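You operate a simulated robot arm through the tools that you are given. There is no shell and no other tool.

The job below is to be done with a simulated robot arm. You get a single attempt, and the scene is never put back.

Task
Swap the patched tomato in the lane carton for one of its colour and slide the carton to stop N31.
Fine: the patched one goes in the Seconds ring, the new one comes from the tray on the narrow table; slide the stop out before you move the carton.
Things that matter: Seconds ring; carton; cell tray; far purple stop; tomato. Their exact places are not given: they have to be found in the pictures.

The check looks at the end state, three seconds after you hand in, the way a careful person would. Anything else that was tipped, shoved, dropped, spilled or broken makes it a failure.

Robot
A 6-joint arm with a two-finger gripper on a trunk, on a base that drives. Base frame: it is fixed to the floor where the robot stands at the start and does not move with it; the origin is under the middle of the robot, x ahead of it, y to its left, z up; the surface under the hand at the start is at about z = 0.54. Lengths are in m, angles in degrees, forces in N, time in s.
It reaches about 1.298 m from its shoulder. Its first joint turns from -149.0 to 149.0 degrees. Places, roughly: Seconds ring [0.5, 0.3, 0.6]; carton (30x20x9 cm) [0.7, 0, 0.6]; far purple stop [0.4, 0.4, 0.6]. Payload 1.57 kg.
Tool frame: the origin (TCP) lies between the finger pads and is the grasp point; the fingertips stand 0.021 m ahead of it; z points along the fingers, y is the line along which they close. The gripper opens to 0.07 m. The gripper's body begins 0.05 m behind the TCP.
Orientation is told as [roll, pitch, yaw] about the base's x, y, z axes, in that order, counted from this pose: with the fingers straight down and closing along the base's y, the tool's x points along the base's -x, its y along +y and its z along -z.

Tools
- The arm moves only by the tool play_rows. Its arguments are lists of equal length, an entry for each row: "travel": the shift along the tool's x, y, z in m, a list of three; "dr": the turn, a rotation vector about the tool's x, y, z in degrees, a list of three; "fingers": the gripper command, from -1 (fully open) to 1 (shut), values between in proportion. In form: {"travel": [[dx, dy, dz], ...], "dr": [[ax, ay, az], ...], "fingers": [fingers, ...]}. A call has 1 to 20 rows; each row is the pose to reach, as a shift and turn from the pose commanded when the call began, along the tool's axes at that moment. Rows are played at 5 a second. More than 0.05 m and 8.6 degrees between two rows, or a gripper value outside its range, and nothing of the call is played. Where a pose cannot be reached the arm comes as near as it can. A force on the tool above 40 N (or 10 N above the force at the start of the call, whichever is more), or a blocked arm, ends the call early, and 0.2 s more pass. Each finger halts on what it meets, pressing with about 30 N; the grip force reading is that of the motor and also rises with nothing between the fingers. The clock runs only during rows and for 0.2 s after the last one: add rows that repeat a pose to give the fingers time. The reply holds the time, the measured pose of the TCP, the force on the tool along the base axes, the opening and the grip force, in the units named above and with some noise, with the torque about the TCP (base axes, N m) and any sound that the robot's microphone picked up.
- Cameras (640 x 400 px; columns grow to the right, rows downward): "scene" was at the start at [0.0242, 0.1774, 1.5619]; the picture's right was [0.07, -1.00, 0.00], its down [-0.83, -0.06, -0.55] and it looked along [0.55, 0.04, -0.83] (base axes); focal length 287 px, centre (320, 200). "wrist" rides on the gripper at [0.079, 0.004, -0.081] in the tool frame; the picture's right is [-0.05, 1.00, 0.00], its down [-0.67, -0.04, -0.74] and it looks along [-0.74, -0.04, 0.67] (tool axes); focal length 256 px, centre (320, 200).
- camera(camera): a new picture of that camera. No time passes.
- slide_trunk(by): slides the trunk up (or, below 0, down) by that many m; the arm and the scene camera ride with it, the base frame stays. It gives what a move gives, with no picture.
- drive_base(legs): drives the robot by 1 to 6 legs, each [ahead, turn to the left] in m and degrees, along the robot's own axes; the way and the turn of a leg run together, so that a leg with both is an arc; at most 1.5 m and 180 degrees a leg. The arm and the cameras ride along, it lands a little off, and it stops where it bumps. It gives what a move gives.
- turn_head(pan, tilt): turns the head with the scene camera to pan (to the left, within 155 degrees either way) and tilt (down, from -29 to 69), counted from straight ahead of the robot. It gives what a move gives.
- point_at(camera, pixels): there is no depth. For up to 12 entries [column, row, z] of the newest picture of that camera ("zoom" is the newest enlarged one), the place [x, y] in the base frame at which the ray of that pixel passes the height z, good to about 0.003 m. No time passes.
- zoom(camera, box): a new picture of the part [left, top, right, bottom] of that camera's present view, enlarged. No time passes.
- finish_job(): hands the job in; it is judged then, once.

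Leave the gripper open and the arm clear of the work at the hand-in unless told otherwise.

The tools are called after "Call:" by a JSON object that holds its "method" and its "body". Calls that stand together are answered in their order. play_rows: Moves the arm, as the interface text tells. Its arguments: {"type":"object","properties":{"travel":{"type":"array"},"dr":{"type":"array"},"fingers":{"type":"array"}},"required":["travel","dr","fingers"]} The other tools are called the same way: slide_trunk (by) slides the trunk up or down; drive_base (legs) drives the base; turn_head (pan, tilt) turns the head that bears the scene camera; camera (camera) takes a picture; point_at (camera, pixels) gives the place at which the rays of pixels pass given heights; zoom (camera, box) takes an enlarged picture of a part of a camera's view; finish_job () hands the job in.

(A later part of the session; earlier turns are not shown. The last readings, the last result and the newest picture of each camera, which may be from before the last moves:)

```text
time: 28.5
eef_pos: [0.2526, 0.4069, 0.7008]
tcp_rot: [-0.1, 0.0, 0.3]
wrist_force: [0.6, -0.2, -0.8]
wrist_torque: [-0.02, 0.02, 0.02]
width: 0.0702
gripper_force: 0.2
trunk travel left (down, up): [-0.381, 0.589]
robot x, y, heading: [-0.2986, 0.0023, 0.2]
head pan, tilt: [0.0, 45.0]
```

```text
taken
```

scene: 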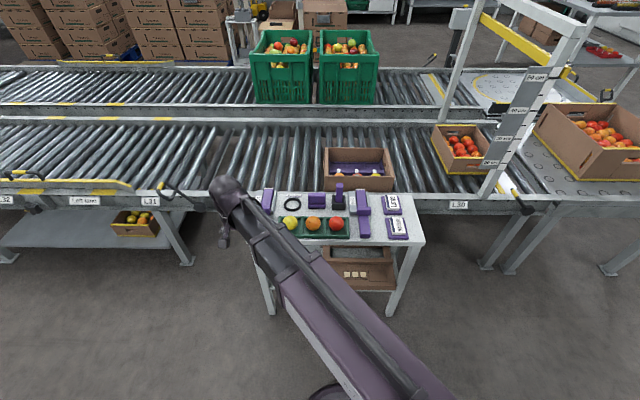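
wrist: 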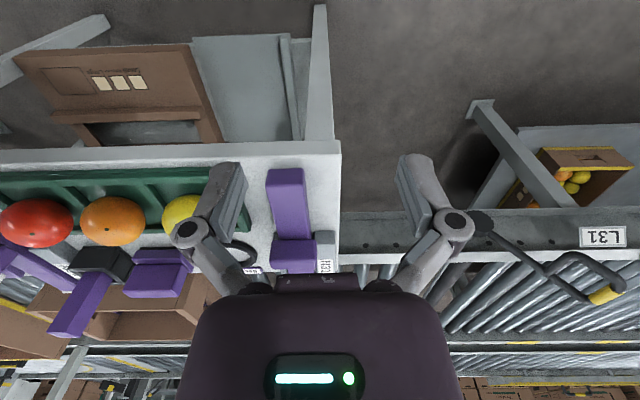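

The N31 stop is visible at (290,220), with the handle at (295,250). I'll zoom in there.

Call:
{"method": "zoom", "body": {"camera": "wrist", "box": [235, 150, 355, 280]}}

Call:
{"method": "zoom", "body": {"camera": "wrist", "box": [0, 140, 250, 290]}}

Call:
{"method": "zoom", "body": {"camera": "scene", "box": [320, 175, 430, 250]}}

```text
3.08 times, centred on (295, 215) of wrist
```

zoom: 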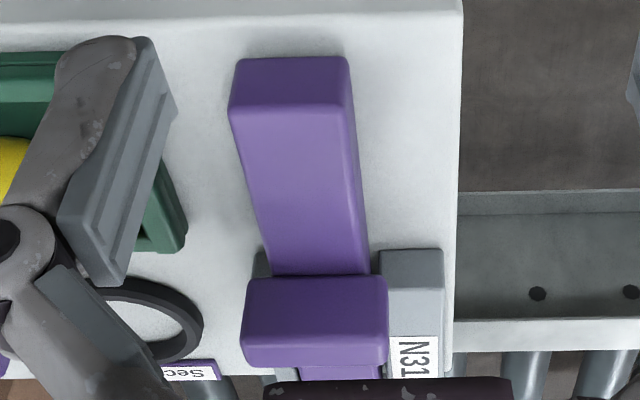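

```text
2.56 times, centred on (125, 215) of wrist
```

zoom: 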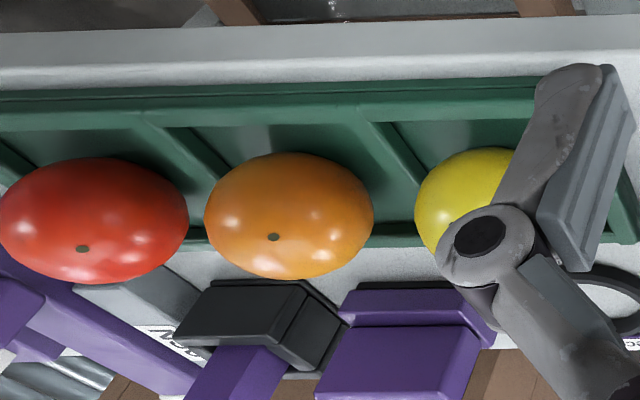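

```text
5.33 times, centred on (375, 212) of scene
```

zoom: 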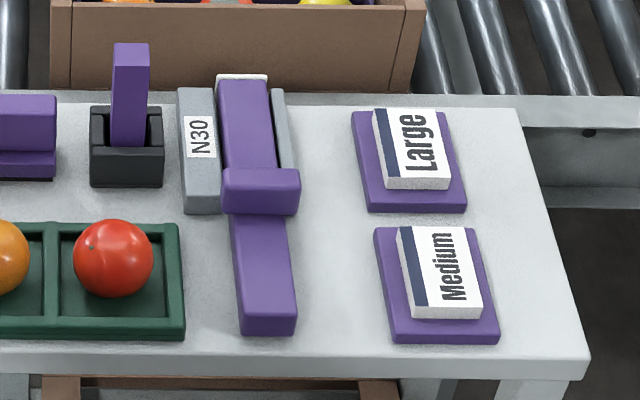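

I'll measure the tongue and handle heights from the enlarged wrist view. The tongue's rear bottom edge is at (290,58) and its top edge at (293,110). The handle's rear lower edge is at row 277 and its upper edge at about row 345.

Call:
{"method": "zoom", "body": {"camera": "wrist", "box": [235, 150, 355, 280]}}

Call:
{"method": "point_at", "body": {"camera": "zoom", "pixels": [[290, 58, 0.595], [293, 110, 0.615], [293, 110, 0.62], [315, 277, 0.62], [315, 277, 0.615], [315, 345, 0.64], [315, 345, 0.635], [410, 250, 0.595], [412, 290, 0.61], [412, 290, 0.615], [245, 310, 0.625], [388, 310, 0.625]]}}

```text
3.08 times, centred on (295, 215) of wrist
```

zoom: 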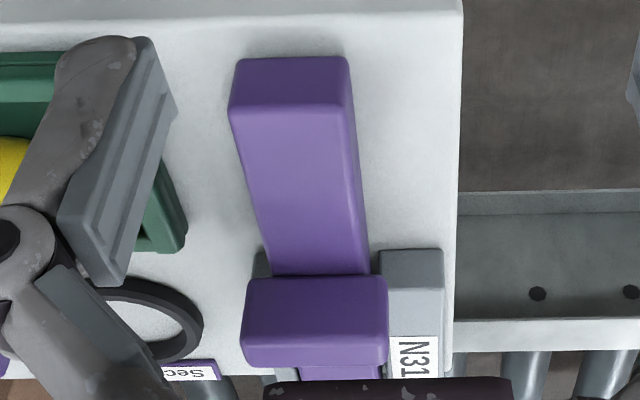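

```text
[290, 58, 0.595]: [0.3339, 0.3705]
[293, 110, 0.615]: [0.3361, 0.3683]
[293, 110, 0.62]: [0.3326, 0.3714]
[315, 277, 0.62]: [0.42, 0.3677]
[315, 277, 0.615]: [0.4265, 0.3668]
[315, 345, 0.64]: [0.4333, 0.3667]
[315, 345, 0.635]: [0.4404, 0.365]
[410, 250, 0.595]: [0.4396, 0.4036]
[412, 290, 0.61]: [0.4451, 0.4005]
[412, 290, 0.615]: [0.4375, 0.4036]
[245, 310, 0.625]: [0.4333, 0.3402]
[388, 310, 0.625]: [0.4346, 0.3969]
```

The N31 geometry is clear:

- **Tongue:** centred near y ≈ 0.368, top at z ≈ 0.617.
- **Guides:** tops at z ≈ 0.614.
- **Handle:** sits above both, z 0.617–0.645, rear face at x ≈ 0.424, spanning y 0.340–0.397.

The handle can pass over the guides, so I'll push it toward the lane from behind with closed fingers. First I'll close the fingers and move to (0.39, 0.369) at z 0.70.

Call:
{"method": "play_rows", "body": {"travel": [[-0.035, -0.0095, 0], [-0.07, -0.019, 0], [-0.105, -0.0285, 0], [-0.1374, -0.038, 0], [-0.1374, -0.038, 0]], "dr": [[0, 0, 0], [0, 0, 0], [0, 0, 0], [0, 0, 0], [0, 0, 0]], "fingers": [1, 1, 1, 1, 1]}}

Call:
{"method": "camera", "body": {"camera": "wrist"}}

Call:
{"method": "zoom", "body": {"camera": "scene", "box": [200, 150, 320, 260]}}

```text
time: 29.7
eef_pos: [0.3907, 0.3692, 0.7008]
tcp_rot: [-0.1, 0.1, 0.1]
wrist_force: [0.1, -0.5, 0.0]
wrist_torque: [-0.03, -0.01, -0.02]
width: 0.0
gripper_force: 28.9
trunk travel left (down, up): [-0.381, 0.589]
robot x, y, heading: [-0.2986, 0.0001, 0.1]
head pan, tilt: [0.0, 45.0]
```

```text
taken
```

wrist: 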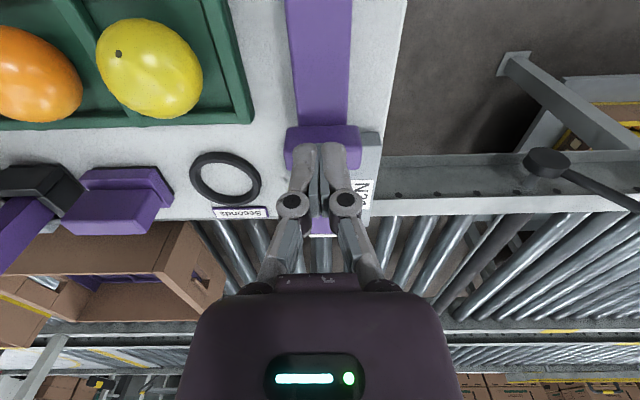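

```text
3.64 times, centred on (260, 205) of scene
```

zoom: 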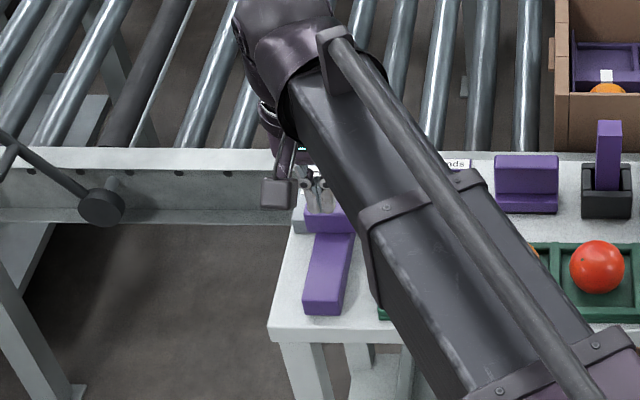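

I'll zoom here to confirm the handle's rear face and y-range before descending.

Call:
{"method": "zoom", "body": {"camera": "wrist", "box": [270, 0, 410, 180]}}

Call:
{"method": "point_at", "body": {"camera": "wrist", "pixels": [[322, 127, 0.617], [286, 132, 0.64], [361, 128, 0.64], [290, 0, 0.617], [352, 0, 0.617], [322, 127, 0.645], [310, 236, 0.6], [340, 236, 0.6]]}}

```text
2.22 times, centred on (340, 90) of wrist
```

zoom: 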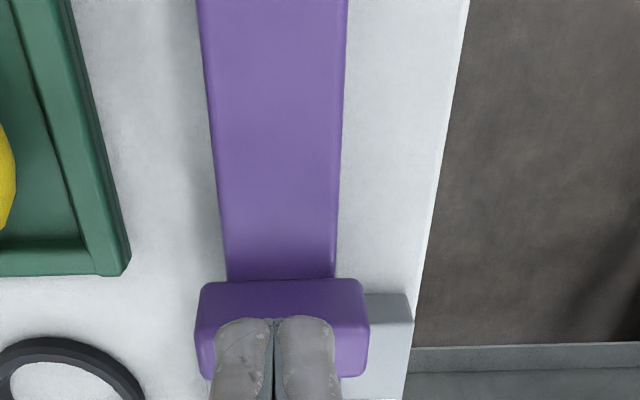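

```text
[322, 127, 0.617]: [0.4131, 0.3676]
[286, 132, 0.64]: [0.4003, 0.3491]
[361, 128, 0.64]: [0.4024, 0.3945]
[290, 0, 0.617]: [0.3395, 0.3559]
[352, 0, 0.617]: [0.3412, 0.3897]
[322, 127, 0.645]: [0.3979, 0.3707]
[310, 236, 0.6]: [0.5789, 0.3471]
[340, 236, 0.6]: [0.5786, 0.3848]
```

The two views disagree slightly on the tongue's height (0.617 against 0.631). I'll refine the table height by reading the ring from this closer view before going down.

Call:
{"method": "zoom", "body": {"camera": "wrist", "box": [170, 120, 290, 230]}}

Call:
{"method": "point_at", "body": {"camera": "zoom", "pixels": [[320, 200, 0.6]]}}

```text
3.64 times, centred on (230, 175) of wrist
```

zoom: 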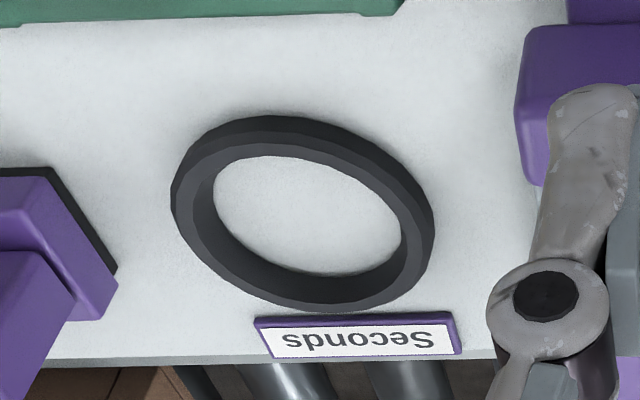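

```text
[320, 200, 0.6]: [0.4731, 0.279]
```

Call:
{"method": "point_at", "body": {"camera": "zoom", "pixels": [[303, 213, 0.6], [303, 213, 0.61], [303, 213, 0.59], [308, 215, 0.6], [172, 190, 0.6], [435, 235, 0.6], [290, 115, 0.6], [320, 311, 0.6]]}}

Call:
{"method": "zoom", "body": {"camera": "scene", "box": [240, 180, 420, 280]}}

```text
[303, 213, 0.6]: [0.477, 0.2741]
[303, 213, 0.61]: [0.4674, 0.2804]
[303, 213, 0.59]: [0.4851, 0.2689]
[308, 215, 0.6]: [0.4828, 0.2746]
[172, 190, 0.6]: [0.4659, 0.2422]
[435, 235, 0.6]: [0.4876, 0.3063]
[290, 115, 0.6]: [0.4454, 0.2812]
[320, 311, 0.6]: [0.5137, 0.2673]
```

```text
3.56 times, centred on (330, 230) of scene
```

zoom: 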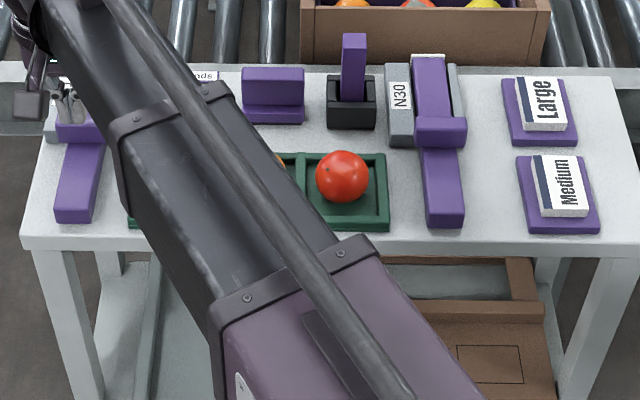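

The ring again reads (0.477, 0.274) at z 0.60, so the table top is about 0.596. To be safe I'll back off 15 mm in x and lower until the fingertips are at about z 0.636. That is above either estimate of the tongue top and below the handle's top.

Call:
{"method": "play_rows", "body": {"travel": [[0.015, 0, 0], [0.015, 0, 0]], "dr": [[0, 0, 0], [0, 0, 0]], "fingers": [1, 1]}}

Call:
{"method": "slide_trunk", "body": {"by": -0.043}}

Call:
{"method": "camera", "body": {"camera": "wrist"}}

Call:
{"method": "zoom", "body": {"camera": "scene", "box": [210, 160, 310, 250]}}

```text
time: 30.3
eef_pos: [0.3765, 0.369, 0.7008]
tcp_rot: [0.0, 0.0, 0.1]
wrist_force: [0.6, -0.1, -0.3]
wrist_torque: [0.0, -0.03, 0.01]
width: 0.0001
gripper_force: 28.7
trunk travel left (down, up): [-0.381, 0.589]
robot x, y, heading: [-0.2984, 0.0021, -0.1]
head pan, tilt: [0.0, 45.0]
```

```text
time: 31.1
eef_pos: [0.3757, 0.3699, 0.6563]
tcp_rot: [0.0, 0.0, 0.2]
wrist_force: [0.0, 0.0, 0.6]
wrist_torque: [-0.03, -0.01, 0.01]
width: 0.0
gripper_force: 29.3
trunk travel left (down, up): [-0.338, 0.632]
robot x, y, heading: [-0.3013, 0.0007, 0.1]
head pan, tilt: [0.0, 45.0]
```

```text
taken
```

wrist: 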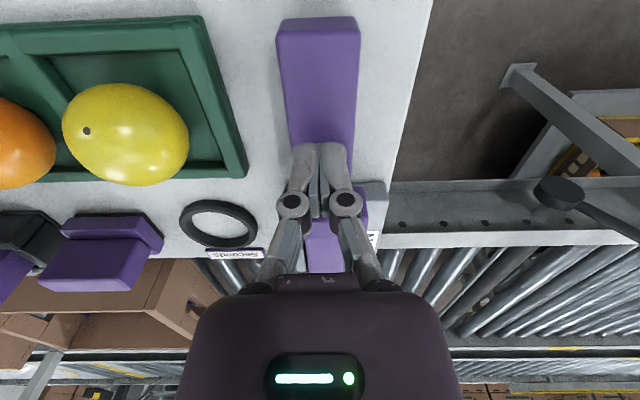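

```text
4.44 times, centred on (260, 205) of scene
```

zoom: 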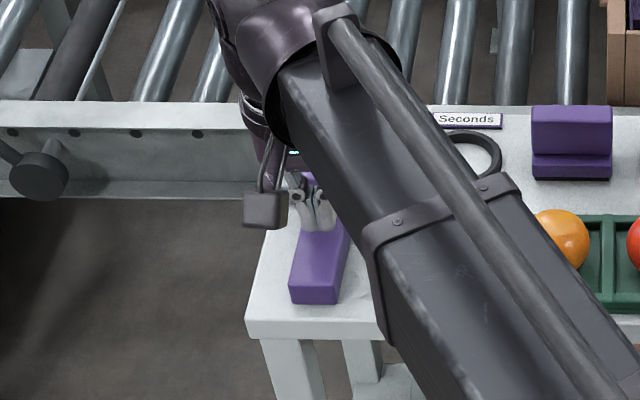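

The fingers are above the tongue just behind the handle, with no contact force. Now I'll push slowly in +x, 0.06 m to start.

Call:
{"method": "play_rows", "body": {"travel": [[-0.01, 0, 0], [-0.02, 0, 0], [-0.03, 0, 0], [-0.04, 0, 0], [-0.05, 0, 0], [-0.06, 0, 0]], "dr": [[0, 0, 0], [0, 0, 0], [0, 0, 0], [0, 0, 0], [0, 0, 0], [0, 0, 0]], "fingers": [1, 1, 1, 1, 1, 1]}}

Call:
{"method": "camera", "body": {"camera": "wrist"}}

Call:
{"method": "zoom", "body": {"camera": "scene", "box": [210, 160, 310, 250]}}

```text
time: 32.5
eef_pos: [0.4362, 0.3688, 0.657]
tcp_rot: [0.1, 0.0, 0.1]
wrist_force: [-0.8, 0.0, -0.1]
wrist_torque: [0.0, 0.0, 0.01]
width: 0.0001
gripper_force: 28.5
trunk travel left (down, up): [-0.338, 0.632]
robot x, y, heading: [-0.2987, 0.004, 0.2]
head pan, tilt: [0.0, 45.0]
```

```text
taken
```

wrist: 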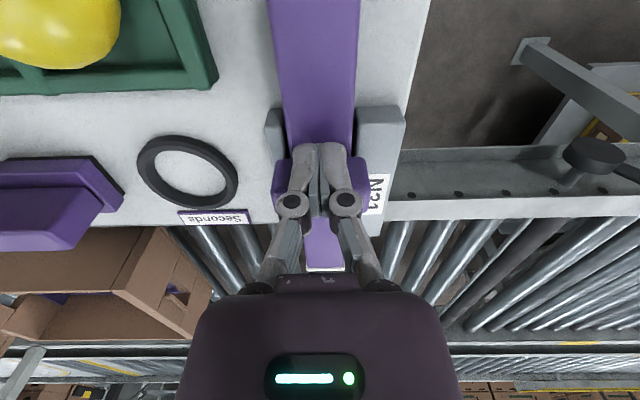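

```text
4.44 times, centred on (260, 205) of scene
```

zoom: 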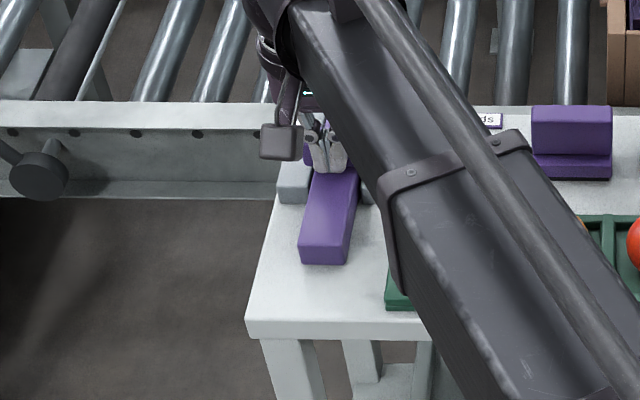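

The stop is sliding: its tail moved forward from zoom row 303 to row 262 with almost no force. I'll keep pushing another 0.06 m, slowly.

Call:
{"method": "play_rows", "body": {"travel": [[-0.01, 0, 0], [-0.02, 0, 0], [-0.03, 0, 0], [-0.04, 0, 0], [-0.05, 0, 0], [-0.06, 0, 0]], "dr": [[0, 0, 0], [0, 0, 0], [0, 0, 0], [0, 0, 0], [0, 0, 0], [0, 0, 0]], "fingers": [1, 1, 1, 1, 1, 1]}}

Call:
{"method": "camera", "body": {"camera": "wrist"}}

Call:
{"method": "zoom", "body": {"camera": "scene", "box": [210, 160, 310, 250]}}

```text
time: 33.9
eef_pos: [0.497, 0.368, 0.6575]
tcp_rot: [0.0, 0.0, 0.1]
wrist_force: [-0.1, 1.2, 0.4]
wrist_torque: [-0.02, 0.01, -0.02]
width: 0.0
gripper_force: 28.4
trunk travel left (down, up): [-0.338, 0.632]
robot x, y, heading: [-0.296, -0.0029, -0.2]
head pan, tilt: [0.0, 45.0]
```

```text
taken
```

wrist: 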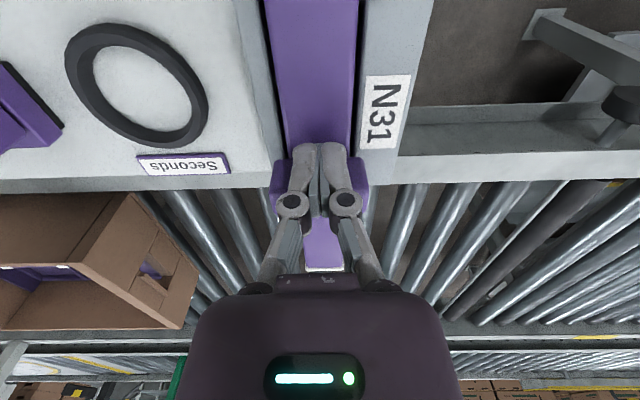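

```text
4.44 times, centred on (260, 205) of scene
```

zoom: 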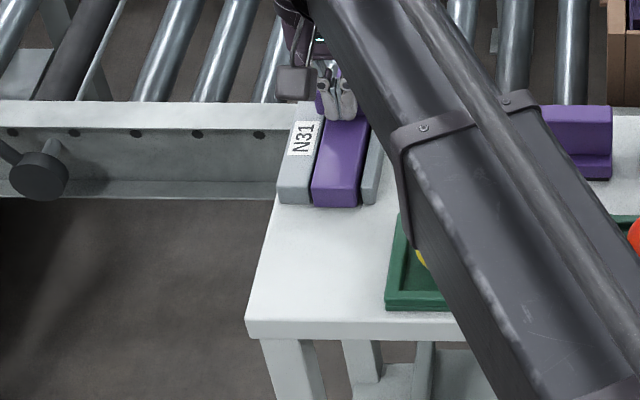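

The tail is now level with the guides' rear end, so about 0.1 m of travel so far and still no resistance. I'll push gently a bit further to find its end stop, watching the force.

Call:
{"method": "play_rows", "body": {"travel": [[-0.005, 0, 0], [-0.01, 0, 0], [-0.015, 0, 0], [-0.02, 0, 0], [-0.025, 0, 0]], "dr": [[0, 0, 0], [0, 0, 0], [0, 0, 0], [0, 0, 0], [0, 0, 0]], "fingers": [1, 1, 1, 1, 1]}}

Call:
{"method": "camera", "body": {"camera": "wrist"}}

Call:
{"method": "zoom", "body": {"camera": "scene", "box": [210, 130, 350, 250]}}

```text
time: 35.1
eef_pos: [0.5221, 0.3701, 0.6578]
tcp_rot: [0.1, 0.0, 0.2]
wrist_force: [-1.3, -1.3, 0.6]
wrist_torque: [0.04, 0.03, -0.01]
width: 0.0001
gripper_force: 28.7
trunk travel left (down, up): [-0.338, 0.632]
robot x, y, heading: [-0.2994, -0.0049, 0.0]
head pan, tilt: [0.0, 45.0]
```

```text
taken
```

wrist: 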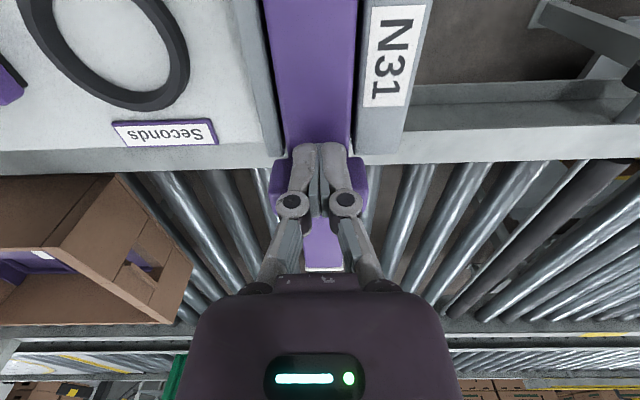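

```text
3.33 times, centred on (280, 190) of scene
```

zoom: 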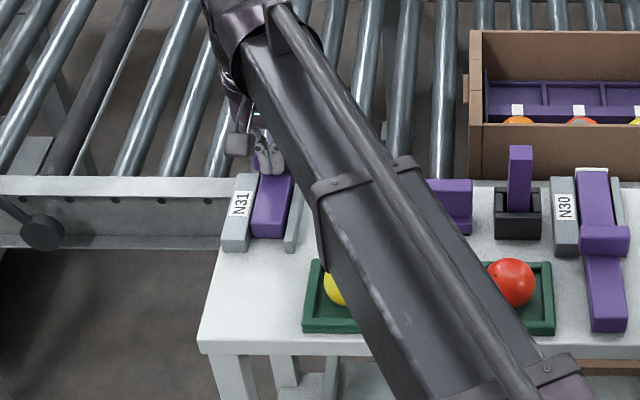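

I'll check where the tip of the tongue is now; its white end shows at about (325,270) in the wrist view.

Call:
{"method": "zoom", "body": {"camera": "wrist", "box": [250, 120, 400, 290]}}

Call:
{"method": "point_at", "body": {"camera": "wrist", "pixels": [[325, 268, 0.617], [325, 272, 0.6], [318, 147, 0.62], [265, 160, 0.6], [365, 158, 0.6]]}}

```text
2.35 times, centred on (325, 205) of wrist
```

zoom: 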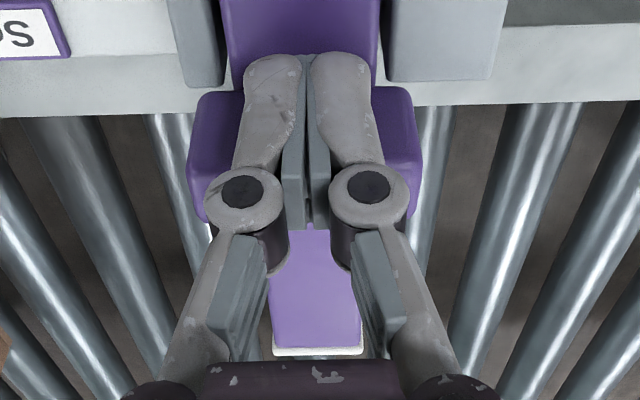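

```text
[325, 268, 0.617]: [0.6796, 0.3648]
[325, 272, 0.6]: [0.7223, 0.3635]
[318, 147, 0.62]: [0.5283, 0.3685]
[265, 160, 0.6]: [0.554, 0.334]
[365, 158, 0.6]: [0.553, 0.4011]
```

The tip is at about x 0.68–0.70, already across the carton's path (x 0.607–0.804). Force is still near zero, so I'll push a bit more to see whether there is an end stop.

Call:
{"method": "play_rows", "body": {"travel": [[-0.005, 0, 0], [-0.01, 0, 0], [-0.015, 0, 0], [-0.02, 0, 0]], "dr": [[0, 0, 0], [0, 0, 0], [0, 0, 0], [0, 0, 0]], "fingers": [1, 1, 1, 1]}}

Call:
{"method": "zoom", "body": {"camera": "wrist", "box": [210, 0, 430, 290]}}

Call:
{"method": "zoom", "body": {"camera": "scene", "box": [230, 150, 310, 220]}}

```text
time: 36.1
eef_pos: [0.5395, 0.3685, 0.6585]
tcp_rot: [-0.1, 0.0, 0.1]
wrist_force: [-0.8, -0.3, -0.5]
wrist_torque: [0.03, 0.08, 0.02]
width: 0.0
gripper_force: 28.4
trunk travel left (down, up): [-0.338, 0.632]
robot x, y, heading: [-0.2993, -0.0003, 0.1]
head pan, tilt: [0.0, 45.0]
```

```text
1.38 times, centred on (320, 145) of wrist
```

zoom: 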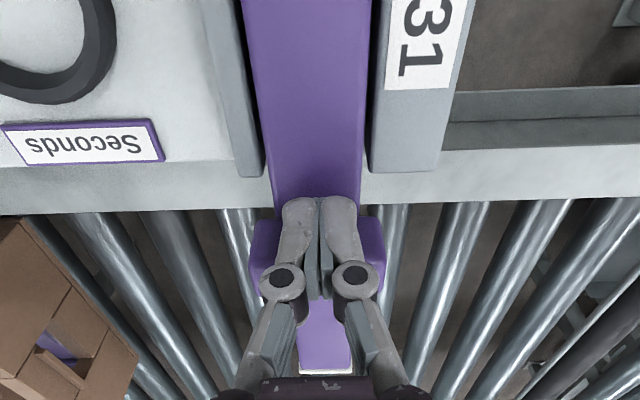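

```text
5.71 times, centred on (270, 185) of scene
```

zoom: 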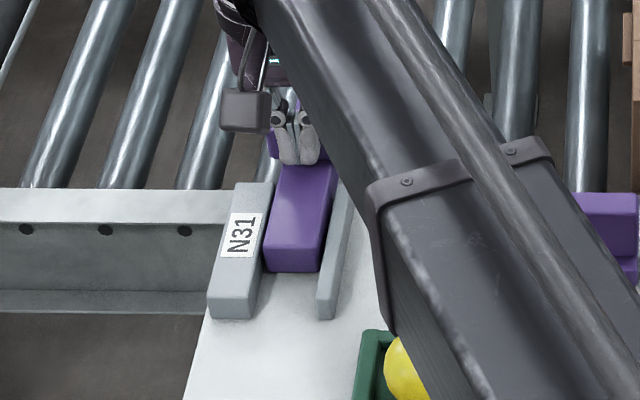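

The tail is about 3 cm inside the guides and still moving freely. I'll push one more small stretch to feel for the end.

Call:
{"method": "play_rows", "body": {"travel": [[-0.004, 0, 0], [-0.008, 0, 0], [-0.012, 0, 0], [-0.016, 0, 0]], "dr": [[0, 0, 0], [0, 0, 0], [0, 0, 0], [0, 0, 0]], "fingers": [1, 1, 1, 1]}}

Call:
{"method": "zoom", "body": {"camera": "scene", "box": [230, 150, 310, 220]}}

Call:
{"method": "camera", "body": {"camera": "wrist"}}

```text
time: 37.1
eef_pos: [0.5573, 0.3695, 0.6564]
tcp_rot: [0.0, -0.1, 0.3]
wrist_force: [-1.4, -0.1, -0.5]
wrist_torque: [0.02, 0.01, 0.0]
width: 0.0001
gripper_force: 28.2
trunk travel left (down, up): [-0.338, 0.632]
robot x, y, heading: [-0.3019, 0.0042, 0.1]
head pan, tilt: [0.0, 45.0]
```

```text
5.71 times, centred on (270, 185) of scene
```

zoom: 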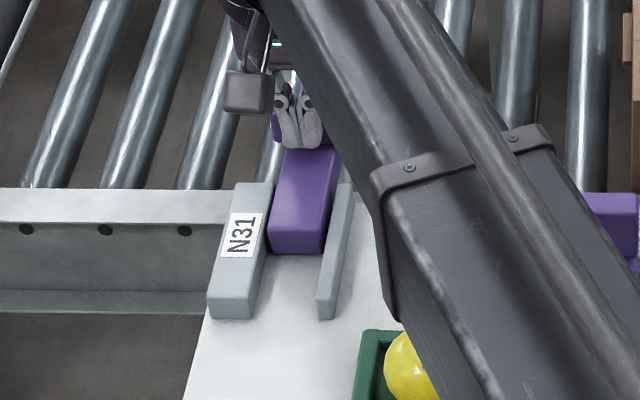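

```text
taken
```

wrist: 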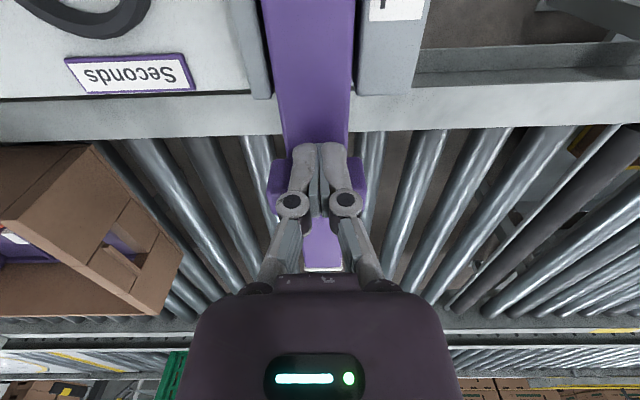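

It's still moving freely, with the handle's front at about x 0.585. The carton's front wall is at 0.607, and I don't want the wider handle to reach past that. One last small push of 0.012 m.

Call:
{"method": "play_rows", "body": {"travel": [[-0.003, 0, 0], [-0.006, 0, 0], [-0.009, 0, 0], [-0.012, 0, 0]], "dr": [[0, 0, 0], [0, 0, 0], [0, 0, 0], [0, 0, 0]], "fingers": [1, 1, 1, 1]}}

Call:
{"method": "zoom", "body": {"camera": "scene", "box": [230, 150, 310, 220]}}

Call:
{"method": "camera", "body": {"camera": "wrist"}}

```text
time: 38.1
eef_pos: [0.5679, 0.3701, 0.6579]
tcp_rot: [0.0, 0.2, 0.3]
wrist_force: [-5.7, -1.2, -1.7]
wrist_torque: [0.01, 0.12, -0.08]
width: 0.0
gripper_force: 28.6
trunk travel left (down, up): [-0.338, 0.632]
robot x, y, heading: [-0.301, 0.0011, 0.2]
head pan, tilt: [0.0, 45.0]
```

```text
5.71 times, centred on (270, 185) of scene
```

zoom: 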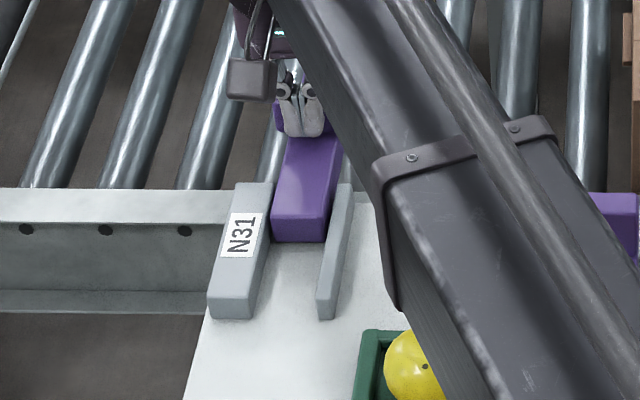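

```text
taken
```

wrist: 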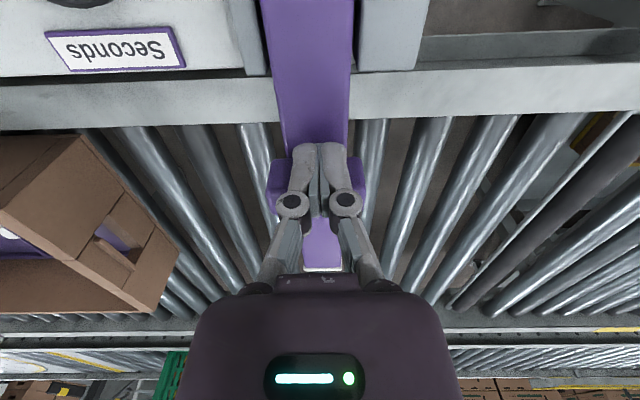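

Force jumped to -5.7 N and the motion stopped short, so the stop is at its end and fully out. I'll back off 25 mm, raise the trunk 0.1 m and check that the stop stays put.

Call:
{"method": "play_rows", "body": {"travel": [[0.012, 0, 0], [0.025, 0, 0]], "dr": [[0, 0, 0], [0, 0, 0]], "fingers": [1, 1]}}

Call:
{"method": "slide_trunk", "body": {"by": 0.1}}

Call:
{"method": "camera", "body": {"camera": "wrist"}}

Call:
{"method": "camera", "body": {"camera": "scene"}}

```text
time: 38.7
eef_pos: [0.5431, 0.3697, 0.6571]
tcp_rot: [0.0, 0.0, 0.2]
wrist_force: [-0.7, 0.4, -0.4]
wrist_torque: [-0.02, -0.01, -0.02]
width: 0.0001
gripper_force: 28.9
trunk travel left (down, up): [-0.338, 0.632]
robot x, y, heading: [-0.2984, 0.0011, 0.3]
head pan, tilt: [0.0, 45.0]
```

```text
time: 40.1
eef_pos: [0.5441, 0.3702, 0.7565]
tcp_rot: [0.0, 0.2, 0.2]
wrist_force: [-0.1, -0.3, 0.4]
wrist_torque: [-0.05, 0.02, 0.01]
width: 0.0001
gripper_force: 28.5
trunk travel left (down, up): [-0.438, 0.532]
robot x, y, heading: [-0.3002, 0.0034, 0.3]
head pan, tilt: [0.0, 45.0]
```

```text
taken
```

wrist: 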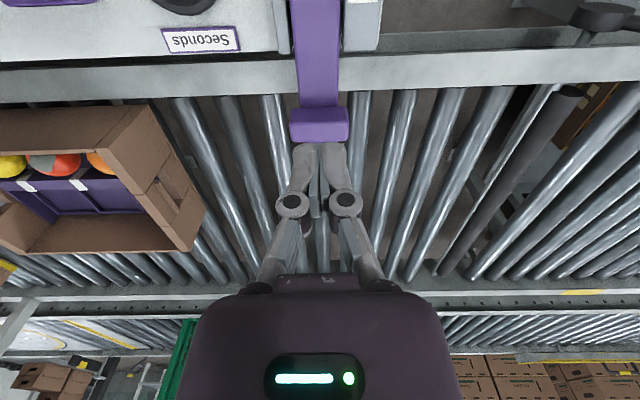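

```text
taken
```

scene: 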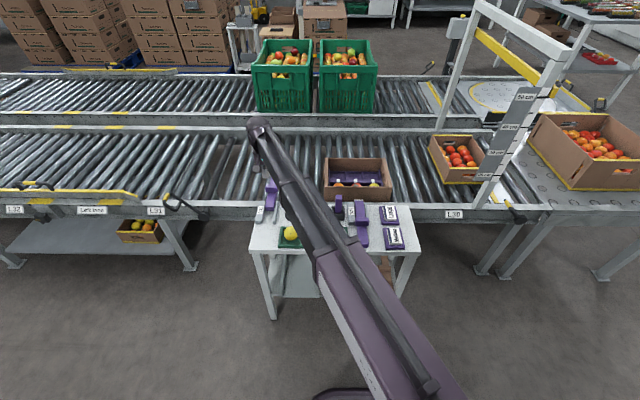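

The stop stays extended with its handle at (318,125). Next is the patched tomato. On the way I'd like the height of the "Marker" rod on the table, because the forearm will pass low over it later. I'll zoom in on the scene.

Call:
{"method": "zoom", "body": {"camera": "scene", "box": [320, 180, 400, 250]}}

Call:
{"method": "point_at", "body": {"camera": "zoom", "pixels": [[320, 200, 0.6]]}}

```text
5.71 times, centred on (360, 215) of scene
```

zoom: 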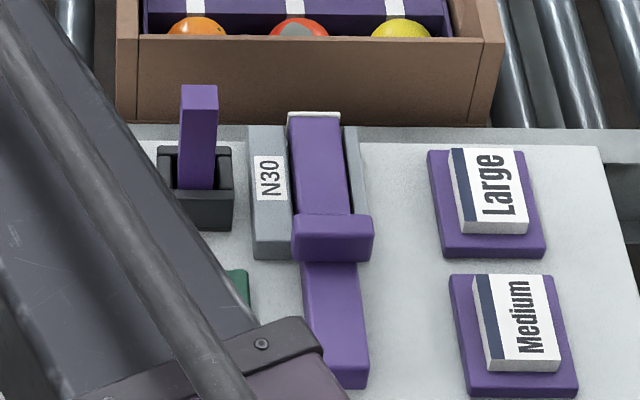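

```text
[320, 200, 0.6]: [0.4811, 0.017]
```

Call:
{"method": "point_at", "body": {"camera": "zoom", "pixels": [[205, 230, 0.596], [200, 86, 0.68], [200, 86, 0.66], [200, 86, 0.7], [200, 86, 0.72], [195, 146, 0.61], [330, 385, 0.596], [318, 112, 0.617], [318, 112, 0.6], [333, 215, 0.645], [333, 240, 0.63]]}}

```text
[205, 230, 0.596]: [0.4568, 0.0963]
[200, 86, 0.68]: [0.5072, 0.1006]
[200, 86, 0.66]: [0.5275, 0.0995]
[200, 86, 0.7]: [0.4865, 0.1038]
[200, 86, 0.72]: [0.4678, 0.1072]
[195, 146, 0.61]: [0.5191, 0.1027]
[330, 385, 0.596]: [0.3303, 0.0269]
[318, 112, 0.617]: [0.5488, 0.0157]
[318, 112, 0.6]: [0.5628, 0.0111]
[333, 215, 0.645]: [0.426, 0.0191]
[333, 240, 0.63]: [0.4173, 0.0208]
```

The Marker rod tops out near z 0.69, so I'll travel at z 0.75. Now I'm moving above the patched tomato at (0.660, 0.0155), opening the fingers to about 62 mm on the way.

Call:
{"method": "play_rows", "body": {"travel": [[-0.01435, -0.0444, 0], [-0.0287, -0.0888, 0], [-0.04305, -0.1332, 0], [-0.0574, -0.1776, 0], [-0.07175, -0.2219, 0], [-0.0861, -0.2663, 0], [-0.10045, -0.3107, 0], [-0.1148, -0.3551, 0], [-0.1148, -0.3551, 0]], "dr": [[0, 0, 0], [0, 0, 0], [0, 0, 0], [0, 0, 0], [0, 0, 0], [0, 0, 0], [0, 0, 0.2], [0, 0, 0.2], [0, 0, 0.2]], "fingers": [1, 1, -0.77, -0.77, -0.77, -0.77, -0.77, -0.77, -0.77]}}

Call:
{"method": "camera", "body": {"camera": "wrist"}}

Call:
{"method": "camera", "body": {"camera": "scene"}}

```text
time: 42.1
eef_pos: [0.658, 0.0145, 0.758]
tcp_rot: [-0.1, 0.1, 0.0]
wrist_force: [-0.1, -0.8, 0.4]
wrist_torque: [-0.01, 0.03, 0.03]
width: 0.062
gripper_force: 0.0
trunk travel left (down, up): [-0.438, 0.532]
robot x, y, heading: [-0.2996, 0.0009, 0.0]
head pan, tilt: [0.0, 45.0]
```

```text
taken
```

wrist: 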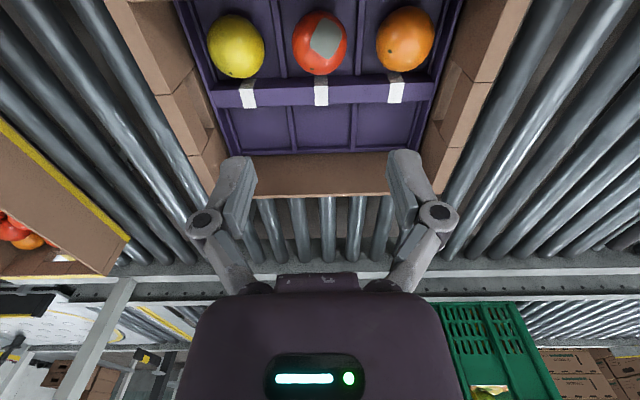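

```text
taken
```

scene: 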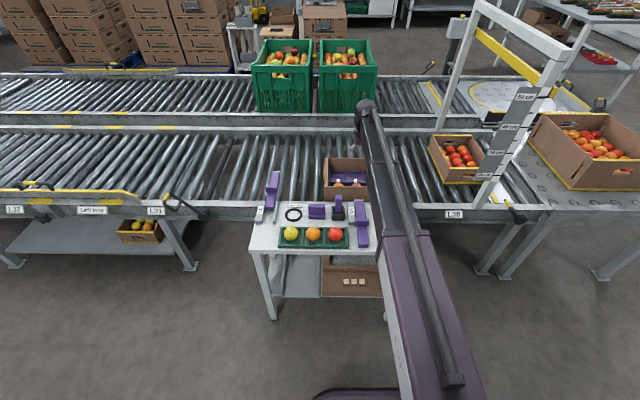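

I'm above the carton. I'll read the tomato positions here; the patched one is at (320,43).

Call:
{"method": "point_at", "body": {"camera": "wrist", "pixels": [[320, 43, 0.572], [236, 46, 0.572], [405, 39, 0.572]]}}

Call:
{"method": "slide_trunk", "body": {"by": -0.08}}

Call:
{"method": "camera", "body": {"camera": "wrist"}}

Call:
{"method": "zoom", "body": {"camera": "scene", "box": [310, 120, 410, 210]}}

```text
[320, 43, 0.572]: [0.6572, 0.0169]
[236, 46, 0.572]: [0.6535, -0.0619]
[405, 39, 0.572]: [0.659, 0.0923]
```

```text
time: 43.2
eef_pos: [0.6577, 0.0154, 0.6774]
tcp_rot: [0.1, 0.1, 0.0]
wrist_force: [0.9, 0.4, 0.3]
wrist_torque: [0.01, -0.02, 0.0]
width: 0.062
gripper_force: 0.0
trunk travel left (down, up): [-0.358, 0.612]
robot x, y, heading: [-0.2964, 0.0029, 0.0]
head pan, tilt: [0.0, 45.0]
```

```text
taken
```

wrist: 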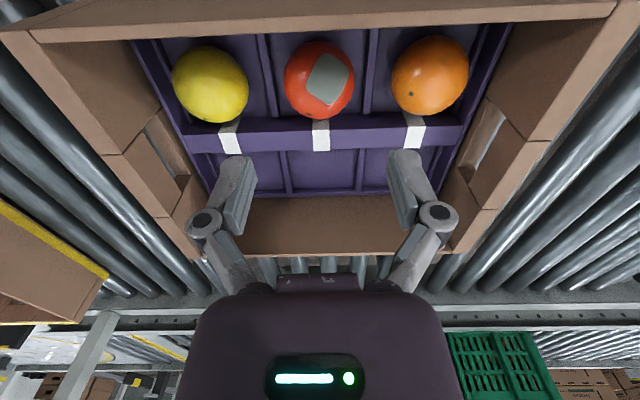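

```text
4.44 times, centred on (360, 165) of scene
```

zoom: 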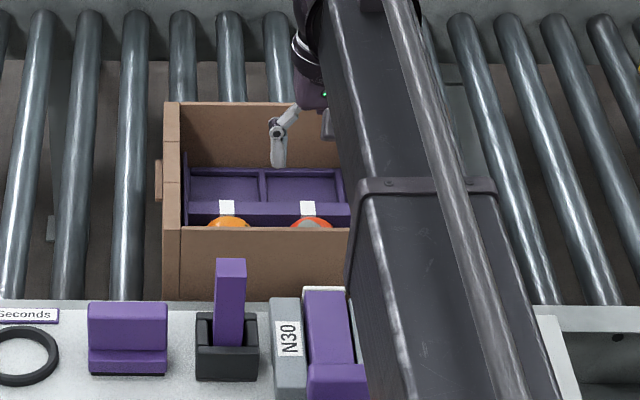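

I'm at z 0.677, still above the rim. I'll re-read the patched tomato at (319,80) and check the height from this nearer view.

Call:
{"method": "zoom", "body": {"camera": "wrist", "box": [160, 20, 480, 200]}}

Call:
{"method": "point_at", "body": {"camera": "wrist", "pixels": [[319, 80, 0.572], [319, 80, 0.56], [319, 80, 0.585], [210, 84, 0.572], [430, 75, 0.572], [268, 100, 0.56], [370, 95, 0.56]]}}

```text
2.00 times, centred on (320, 110) of wrist
```

zoom: 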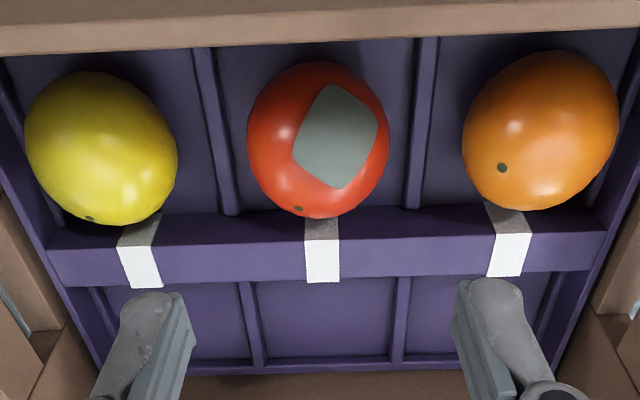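

```text
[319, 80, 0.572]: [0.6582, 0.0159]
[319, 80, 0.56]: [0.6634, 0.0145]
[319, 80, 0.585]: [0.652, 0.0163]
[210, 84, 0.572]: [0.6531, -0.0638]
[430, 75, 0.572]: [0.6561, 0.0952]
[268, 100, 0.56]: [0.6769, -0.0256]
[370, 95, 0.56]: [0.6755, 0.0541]
```

The patched tomato reads (0.658, 0.016), directly under the TCP, and is about 51 mm across. I'll lower in two steps, checking the forces.

Call:
{"method": "slide_trunk", "body": {"by": -0.055}}

Call:
{"method": "camera", "body": {"camera": "wrist"}}

Call:
{"method": "zoom", "body": {"camera": "scene", "box": [310, 120, 410, 210]}}

```text
time: 44.2
eef_pos: [0.6585, 0.0159, 0.6215]
tcp_rot: [0.0, 0.0, -0.1]
wrist_force: [-0.1, -0.2, -0.3]
wrist_torque: [0.03, 0.01, 0.02]
width: 0.0621
gripper_force: 0.0
trunk travel left (down, up): [-0.303, 0.667]
robot x, y, heading: [-0.2992, 0.0025, -0.0]
head pan, tilt: [0.0, 45.0]
```

```text
taken
```

wrist: 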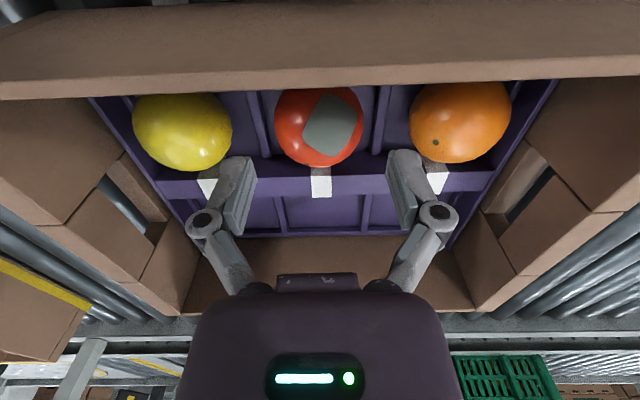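

```text
4.44 times, centred on (360, 165) of scene
```

zoom: 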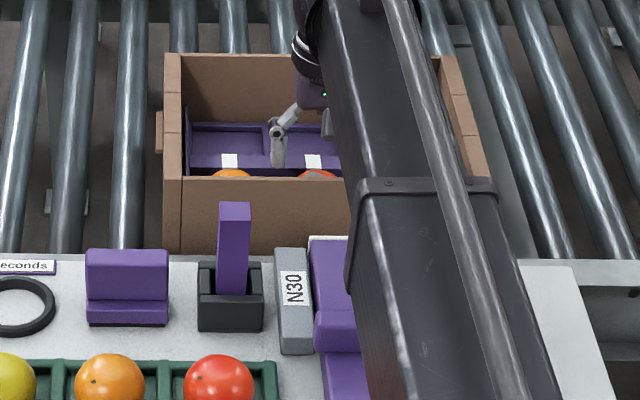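

The tomato sits centred between the fingers as predicted. I'll lower the remaining 35 mm so the fingertips come just below its equator.

Call:
{"method": "slide_trunk", "body": {"by": -0.0355}}

Call:
{"method": "camera", "body": {"camera": "wrist"}}

```text
time: 45.0
eef_pos: [0.6582, 0.0145, 0.5862]
tcp_rot: [0.1, 0.1, 0.0]
wrist_force: [-0.1, 0.4, 0.0]
wrist_torque: [0.01, 0.03, 0.01]
width: 0.0619
gripper_force: 0.0
trunk travel left (down, up): [-0.268, 0.702]
robot x, y, heading: [-0.2998, 0.0037, 0.0]
head pan, tilt: [0.0, 45.0]
```

```text
taken
```

wrist: 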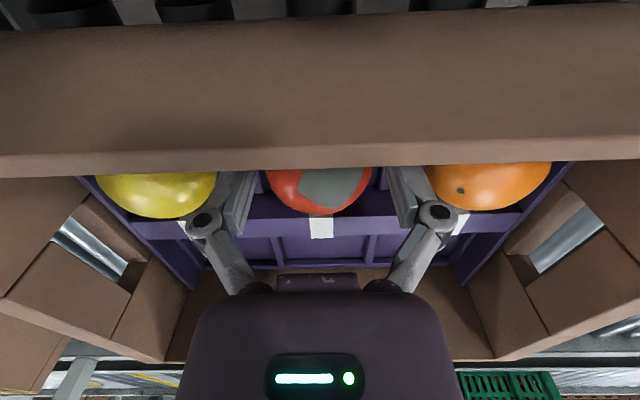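

The tomato is centred between the fingers, which still stand clear on both sides. I'll close to a target slightly under its diameter and read the width and grip force.

Call:
{"method": "play_rows", "body": {"travel": [[0, 0, 0], [0, 0, 0], [0, 0, 0], [0, 0, 0]], "dr": [[0, 0, 0], [0, 0, 0], [0, 0, 0], [0, 0, 0]], "fingers": [-0.5, -0.3, -0.2, -0.2]}}

```text
time: 46.0
eef_pos: [0.6573, 0.0161, 0.5866]
tcp_rot: [0.0, 0.0, 0.0]
wrist_force: [-0.2, -0.1, 1.9]
wrist_torque: [0.01, -0.02, 0.01]
width: 0.0508
gripper_force: 15.6
trunk travel left (down, up): [-0.268, 0.702]
robot x, y, heading: [-0.2962, 0.0007, -0.0]
head pan, tilt: [0.0, 45.0]
```

The fingers hold the tomato at 50.8 mm with a 15.6 N grip. I'll lift it straight up with the trunk, a small lift first as a check.

Call:
{"method": "slide_trunk", "body": {"by": 0.04}}

Call:
{"method": "camera", "body": {"camera": "wrist"}}

```text
time: 46.8
eef_pos: [0.6579, 0.015, 0.6268]
tcp_rot: [-0.1, 0.0, 0.0]
wrist_force: [-0.3, -0.3, 0.5]
wrist_torque: [-0.01, 0.03, -0.01]
width: 0.042
gripper_force: 0.1
trunk travel left (down, up): [-0.308, 0.662]
robot x, y, heading: [-0.2984, -0.0007, 0.4]
head pan, tilt: [0.0, 45.0]
```

```text
taken
```

wrist: 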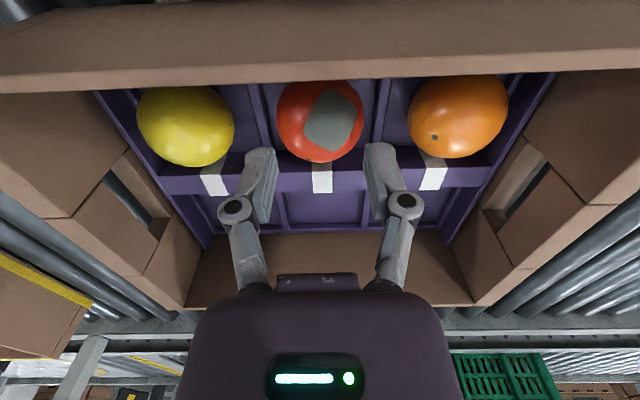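

The tomato slipped out: the fingers closed to 42 mm and it is still sitting in its cell, apparently undisturbed. I need a lower grip, with the pads fully past the equator. That only fits between the ribs with the fingers on the cell's diagonal.

I'll raise the hand clear, reopen, and turn to yaw -135°. The fingers will then point into the cell corners and the camera hangs over the empty back half of the carton.

Call:
{"method": "slide_trunk", "body": {"by": 0.09}}

Call:
{"method": "play_rows", "body": {"travel": [[0, 0, 0], [0, 0, 0], [0, 0, 0], [0, 0, 0], [0, 0, 0], [0, 0, 0], [0, 0, 0], [0, 0, 0], [0, 0, 0], [0, 0, 0], [0, 0, 0], [0, 0, 0], [0, 0, 0], [0, 0, 0], [0, 0, 0], [0, 0, 0], [0, 0, 0]], "dr": [[0, 0, 8.4], [0, 0, 16.8], [0, 0, 25.2], [0, 0, 33.6], [0, 0, 42], [0, 0, 50.4], [0, 0, 58.8], [0, 0, 67.2], [0, 0, 75.6], [0, 0, 84], [0, 0, 92.4], [0, 0, 100.8], [0, 0, 109.2], [0, 0, 117.6], [0, 0, 126], [0, 0, 134.4], [0, 0, 135]], "fingers": [-0.74, -0.74, -0.74, -0.74, -0.74, -0.74, -0.74, -0.74, -0.74, -0.74, -0.74, -0.74, -0.74, -0.74, -0.74, -0.74, -0.74]}}

Call:
{"method": "camera", "body": {"camera": "wrist"}}

Call:
{"method": "camera", "body": {"camera": "scene"}}

```text
time: 48.1
eef_pos: [0.6587, 0.0154, 0.7162]
tcp_rot: [-0.1, 0.0, 0.0]
wrist_force: [-0.1, -0.3, 0.1]
wrist_torque: [0.0, 0.01, -0.01]
width: 0.0419
gripper_force: 0.3
trunk travel left (down, up): [-0.398, 0.572]
robot x, y, heading: [-0.2959, 0.0004, 0.1]
head pan, tilt: [0.0, 45.0]
```

```text
time: 51.7
eef_pos: [0.658, 0.0153, 0.7168]
tcp_rot: [0.0, -0.1, -135.2]
wrist_force: [0.6, 0.9, -0.9]
wrist_torque: [0.0, 0.01, -0.04]
width: 0.0611
gripper_force: 0.1
trunk travel left (down, up): [-0.398, 0.572]
robot x, y, heading: [-0.2994, 0.0093, 0.3]
head pan, tilt: [0.0, 45.0]
```

```text
taken
```

wrist: 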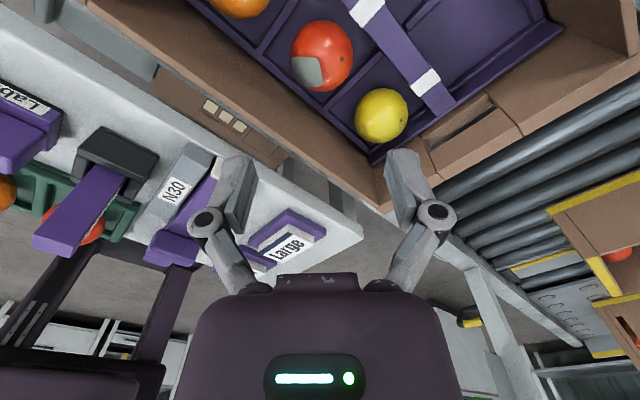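

```text
taken
```

scene: 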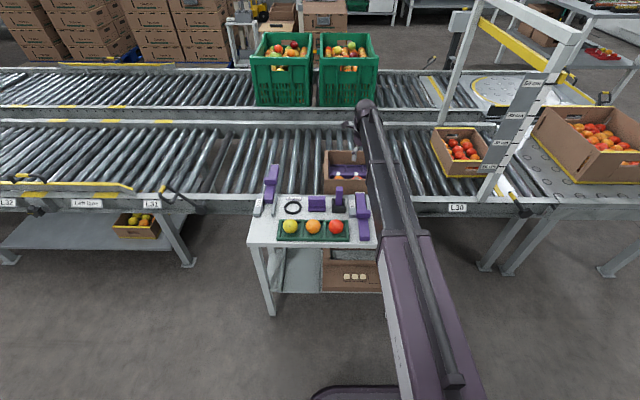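

Yaw -135° is reached. The patched tomato shows at (322,56) from this new direction, which gives a good height check.

Call:
{"method": "zoom", "body": {"camera": "wrist", "box": [220, 0, 420, 170]}}

Call:
{"method": "point_at", "body": {"camera": "wrist", "pixels": [[322, 56, 0.56], [322, 56, 0.572], [322, 56, 0.584]]}}

```text
2.35 times, centred on (320, 85) of wrist
```

zoom: 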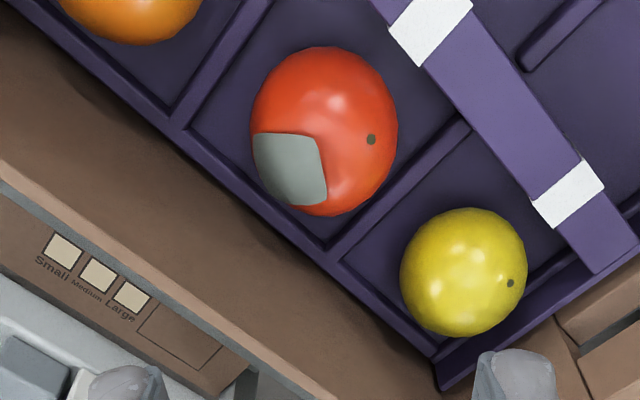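

```text
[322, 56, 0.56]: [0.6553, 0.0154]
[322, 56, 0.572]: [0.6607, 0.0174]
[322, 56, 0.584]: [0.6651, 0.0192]
```

The tomato centre triangulates to (0.659, 0.0165, 0.569). I'll check the cell's inner edges around it to be sure the fingers fit at the corners.

Call:
{"method": "zoom", "body": {"camera": "wrist", "box": [260, 0, 400, 110]}}

Call:
{"method": "point_at", "body": {"camera": "zoom", "pixels": [[320, 200, 0.555]]}}

```text
3.64 times, centred on (330, 55) of wrist
```

zoom: 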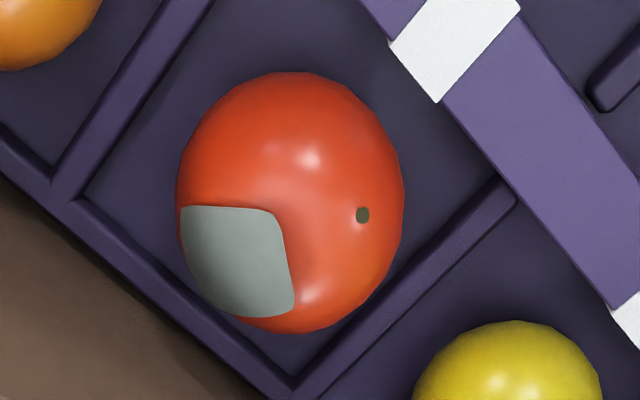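

```text
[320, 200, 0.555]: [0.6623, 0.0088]
```

Call:
{"method": "point_at", "body": {"camera": "zoom", "pixels": [[92, 198, 0.546], [292, 360, 0.546], [497, 180, 0.546], [92, 198, 0.555], [292, 362, 0.555], [497, 180, 0.555], [395, 45, 0.56], [437, 100, 0.565], [60, 195, 0.555], [293, 385, 0.555]]}}

```text
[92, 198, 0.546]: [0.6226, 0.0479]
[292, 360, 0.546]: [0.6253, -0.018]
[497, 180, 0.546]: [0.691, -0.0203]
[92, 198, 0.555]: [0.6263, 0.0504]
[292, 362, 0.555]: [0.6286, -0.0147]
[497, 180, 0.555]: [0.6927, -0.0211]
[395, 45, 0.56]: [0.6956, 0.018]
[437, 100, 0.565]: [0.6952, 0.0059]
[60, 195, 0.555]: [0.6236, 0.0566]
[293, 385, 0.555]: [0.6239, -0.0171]
```

The cell is about 67 mm square, centred on (0.658, 0.0145), with ribs topping out near z 0.555. I'll set the opening to 55 mm and go down in two steps. First I stop with the tips just above the tomato.

Call:
{"method": "play_rows", "body": {"travel": [[0, 0, 0], [0, 0, 0]], "dr": [[0, 0, 0], [0, 0, 0]], "fingers": [-0.57, -0.57]}}

Call:
{"method": "slide_trunk", "body": {"by": -0.09}}

Call:
{"method": "camera", "body": {"camera": "wrist"}}

```text
time: 52.3
eef_pos: [0.6578, 0.0156, 0.7176]
tcp_rot: [0.0, -0.1, -135.1]
wrist_force: [0.0, -0.5, 0.6]
wrist_torque: [-0.04, 0.01, 0.0]
width: 0.0549
gripper_force: 0.0
trunk travel left (down, up): [-0.398, 0.572]
robot x, y, heading: [-0.3018, 0.003, -0.0]
head pan, tilt: [0.0, 45.0]
```

```text
time: 53.5
eef_pos: [0.6579, 0.0161, 0.6269]
tcp_rot: [0.0, -0.1, -135.1]
wrist_force: [0.0, -0.1, -0.2]
wrist_torque: [0.03, 0.01, -0.02]
width: 0.0551
gripper_force: 0.1
trunk travel left (down, up): [-0.308, 0.662]
robot x, y, heading: [-0.3007, 0.0042, -0.3]
head pan, tilt: [0.0, 45.0]
```

```text
taken
```

wrist: 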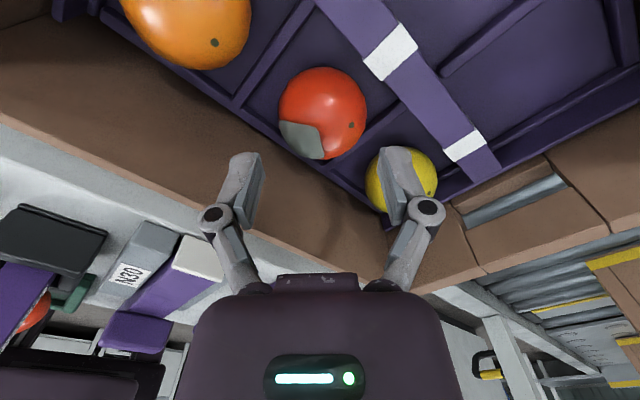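

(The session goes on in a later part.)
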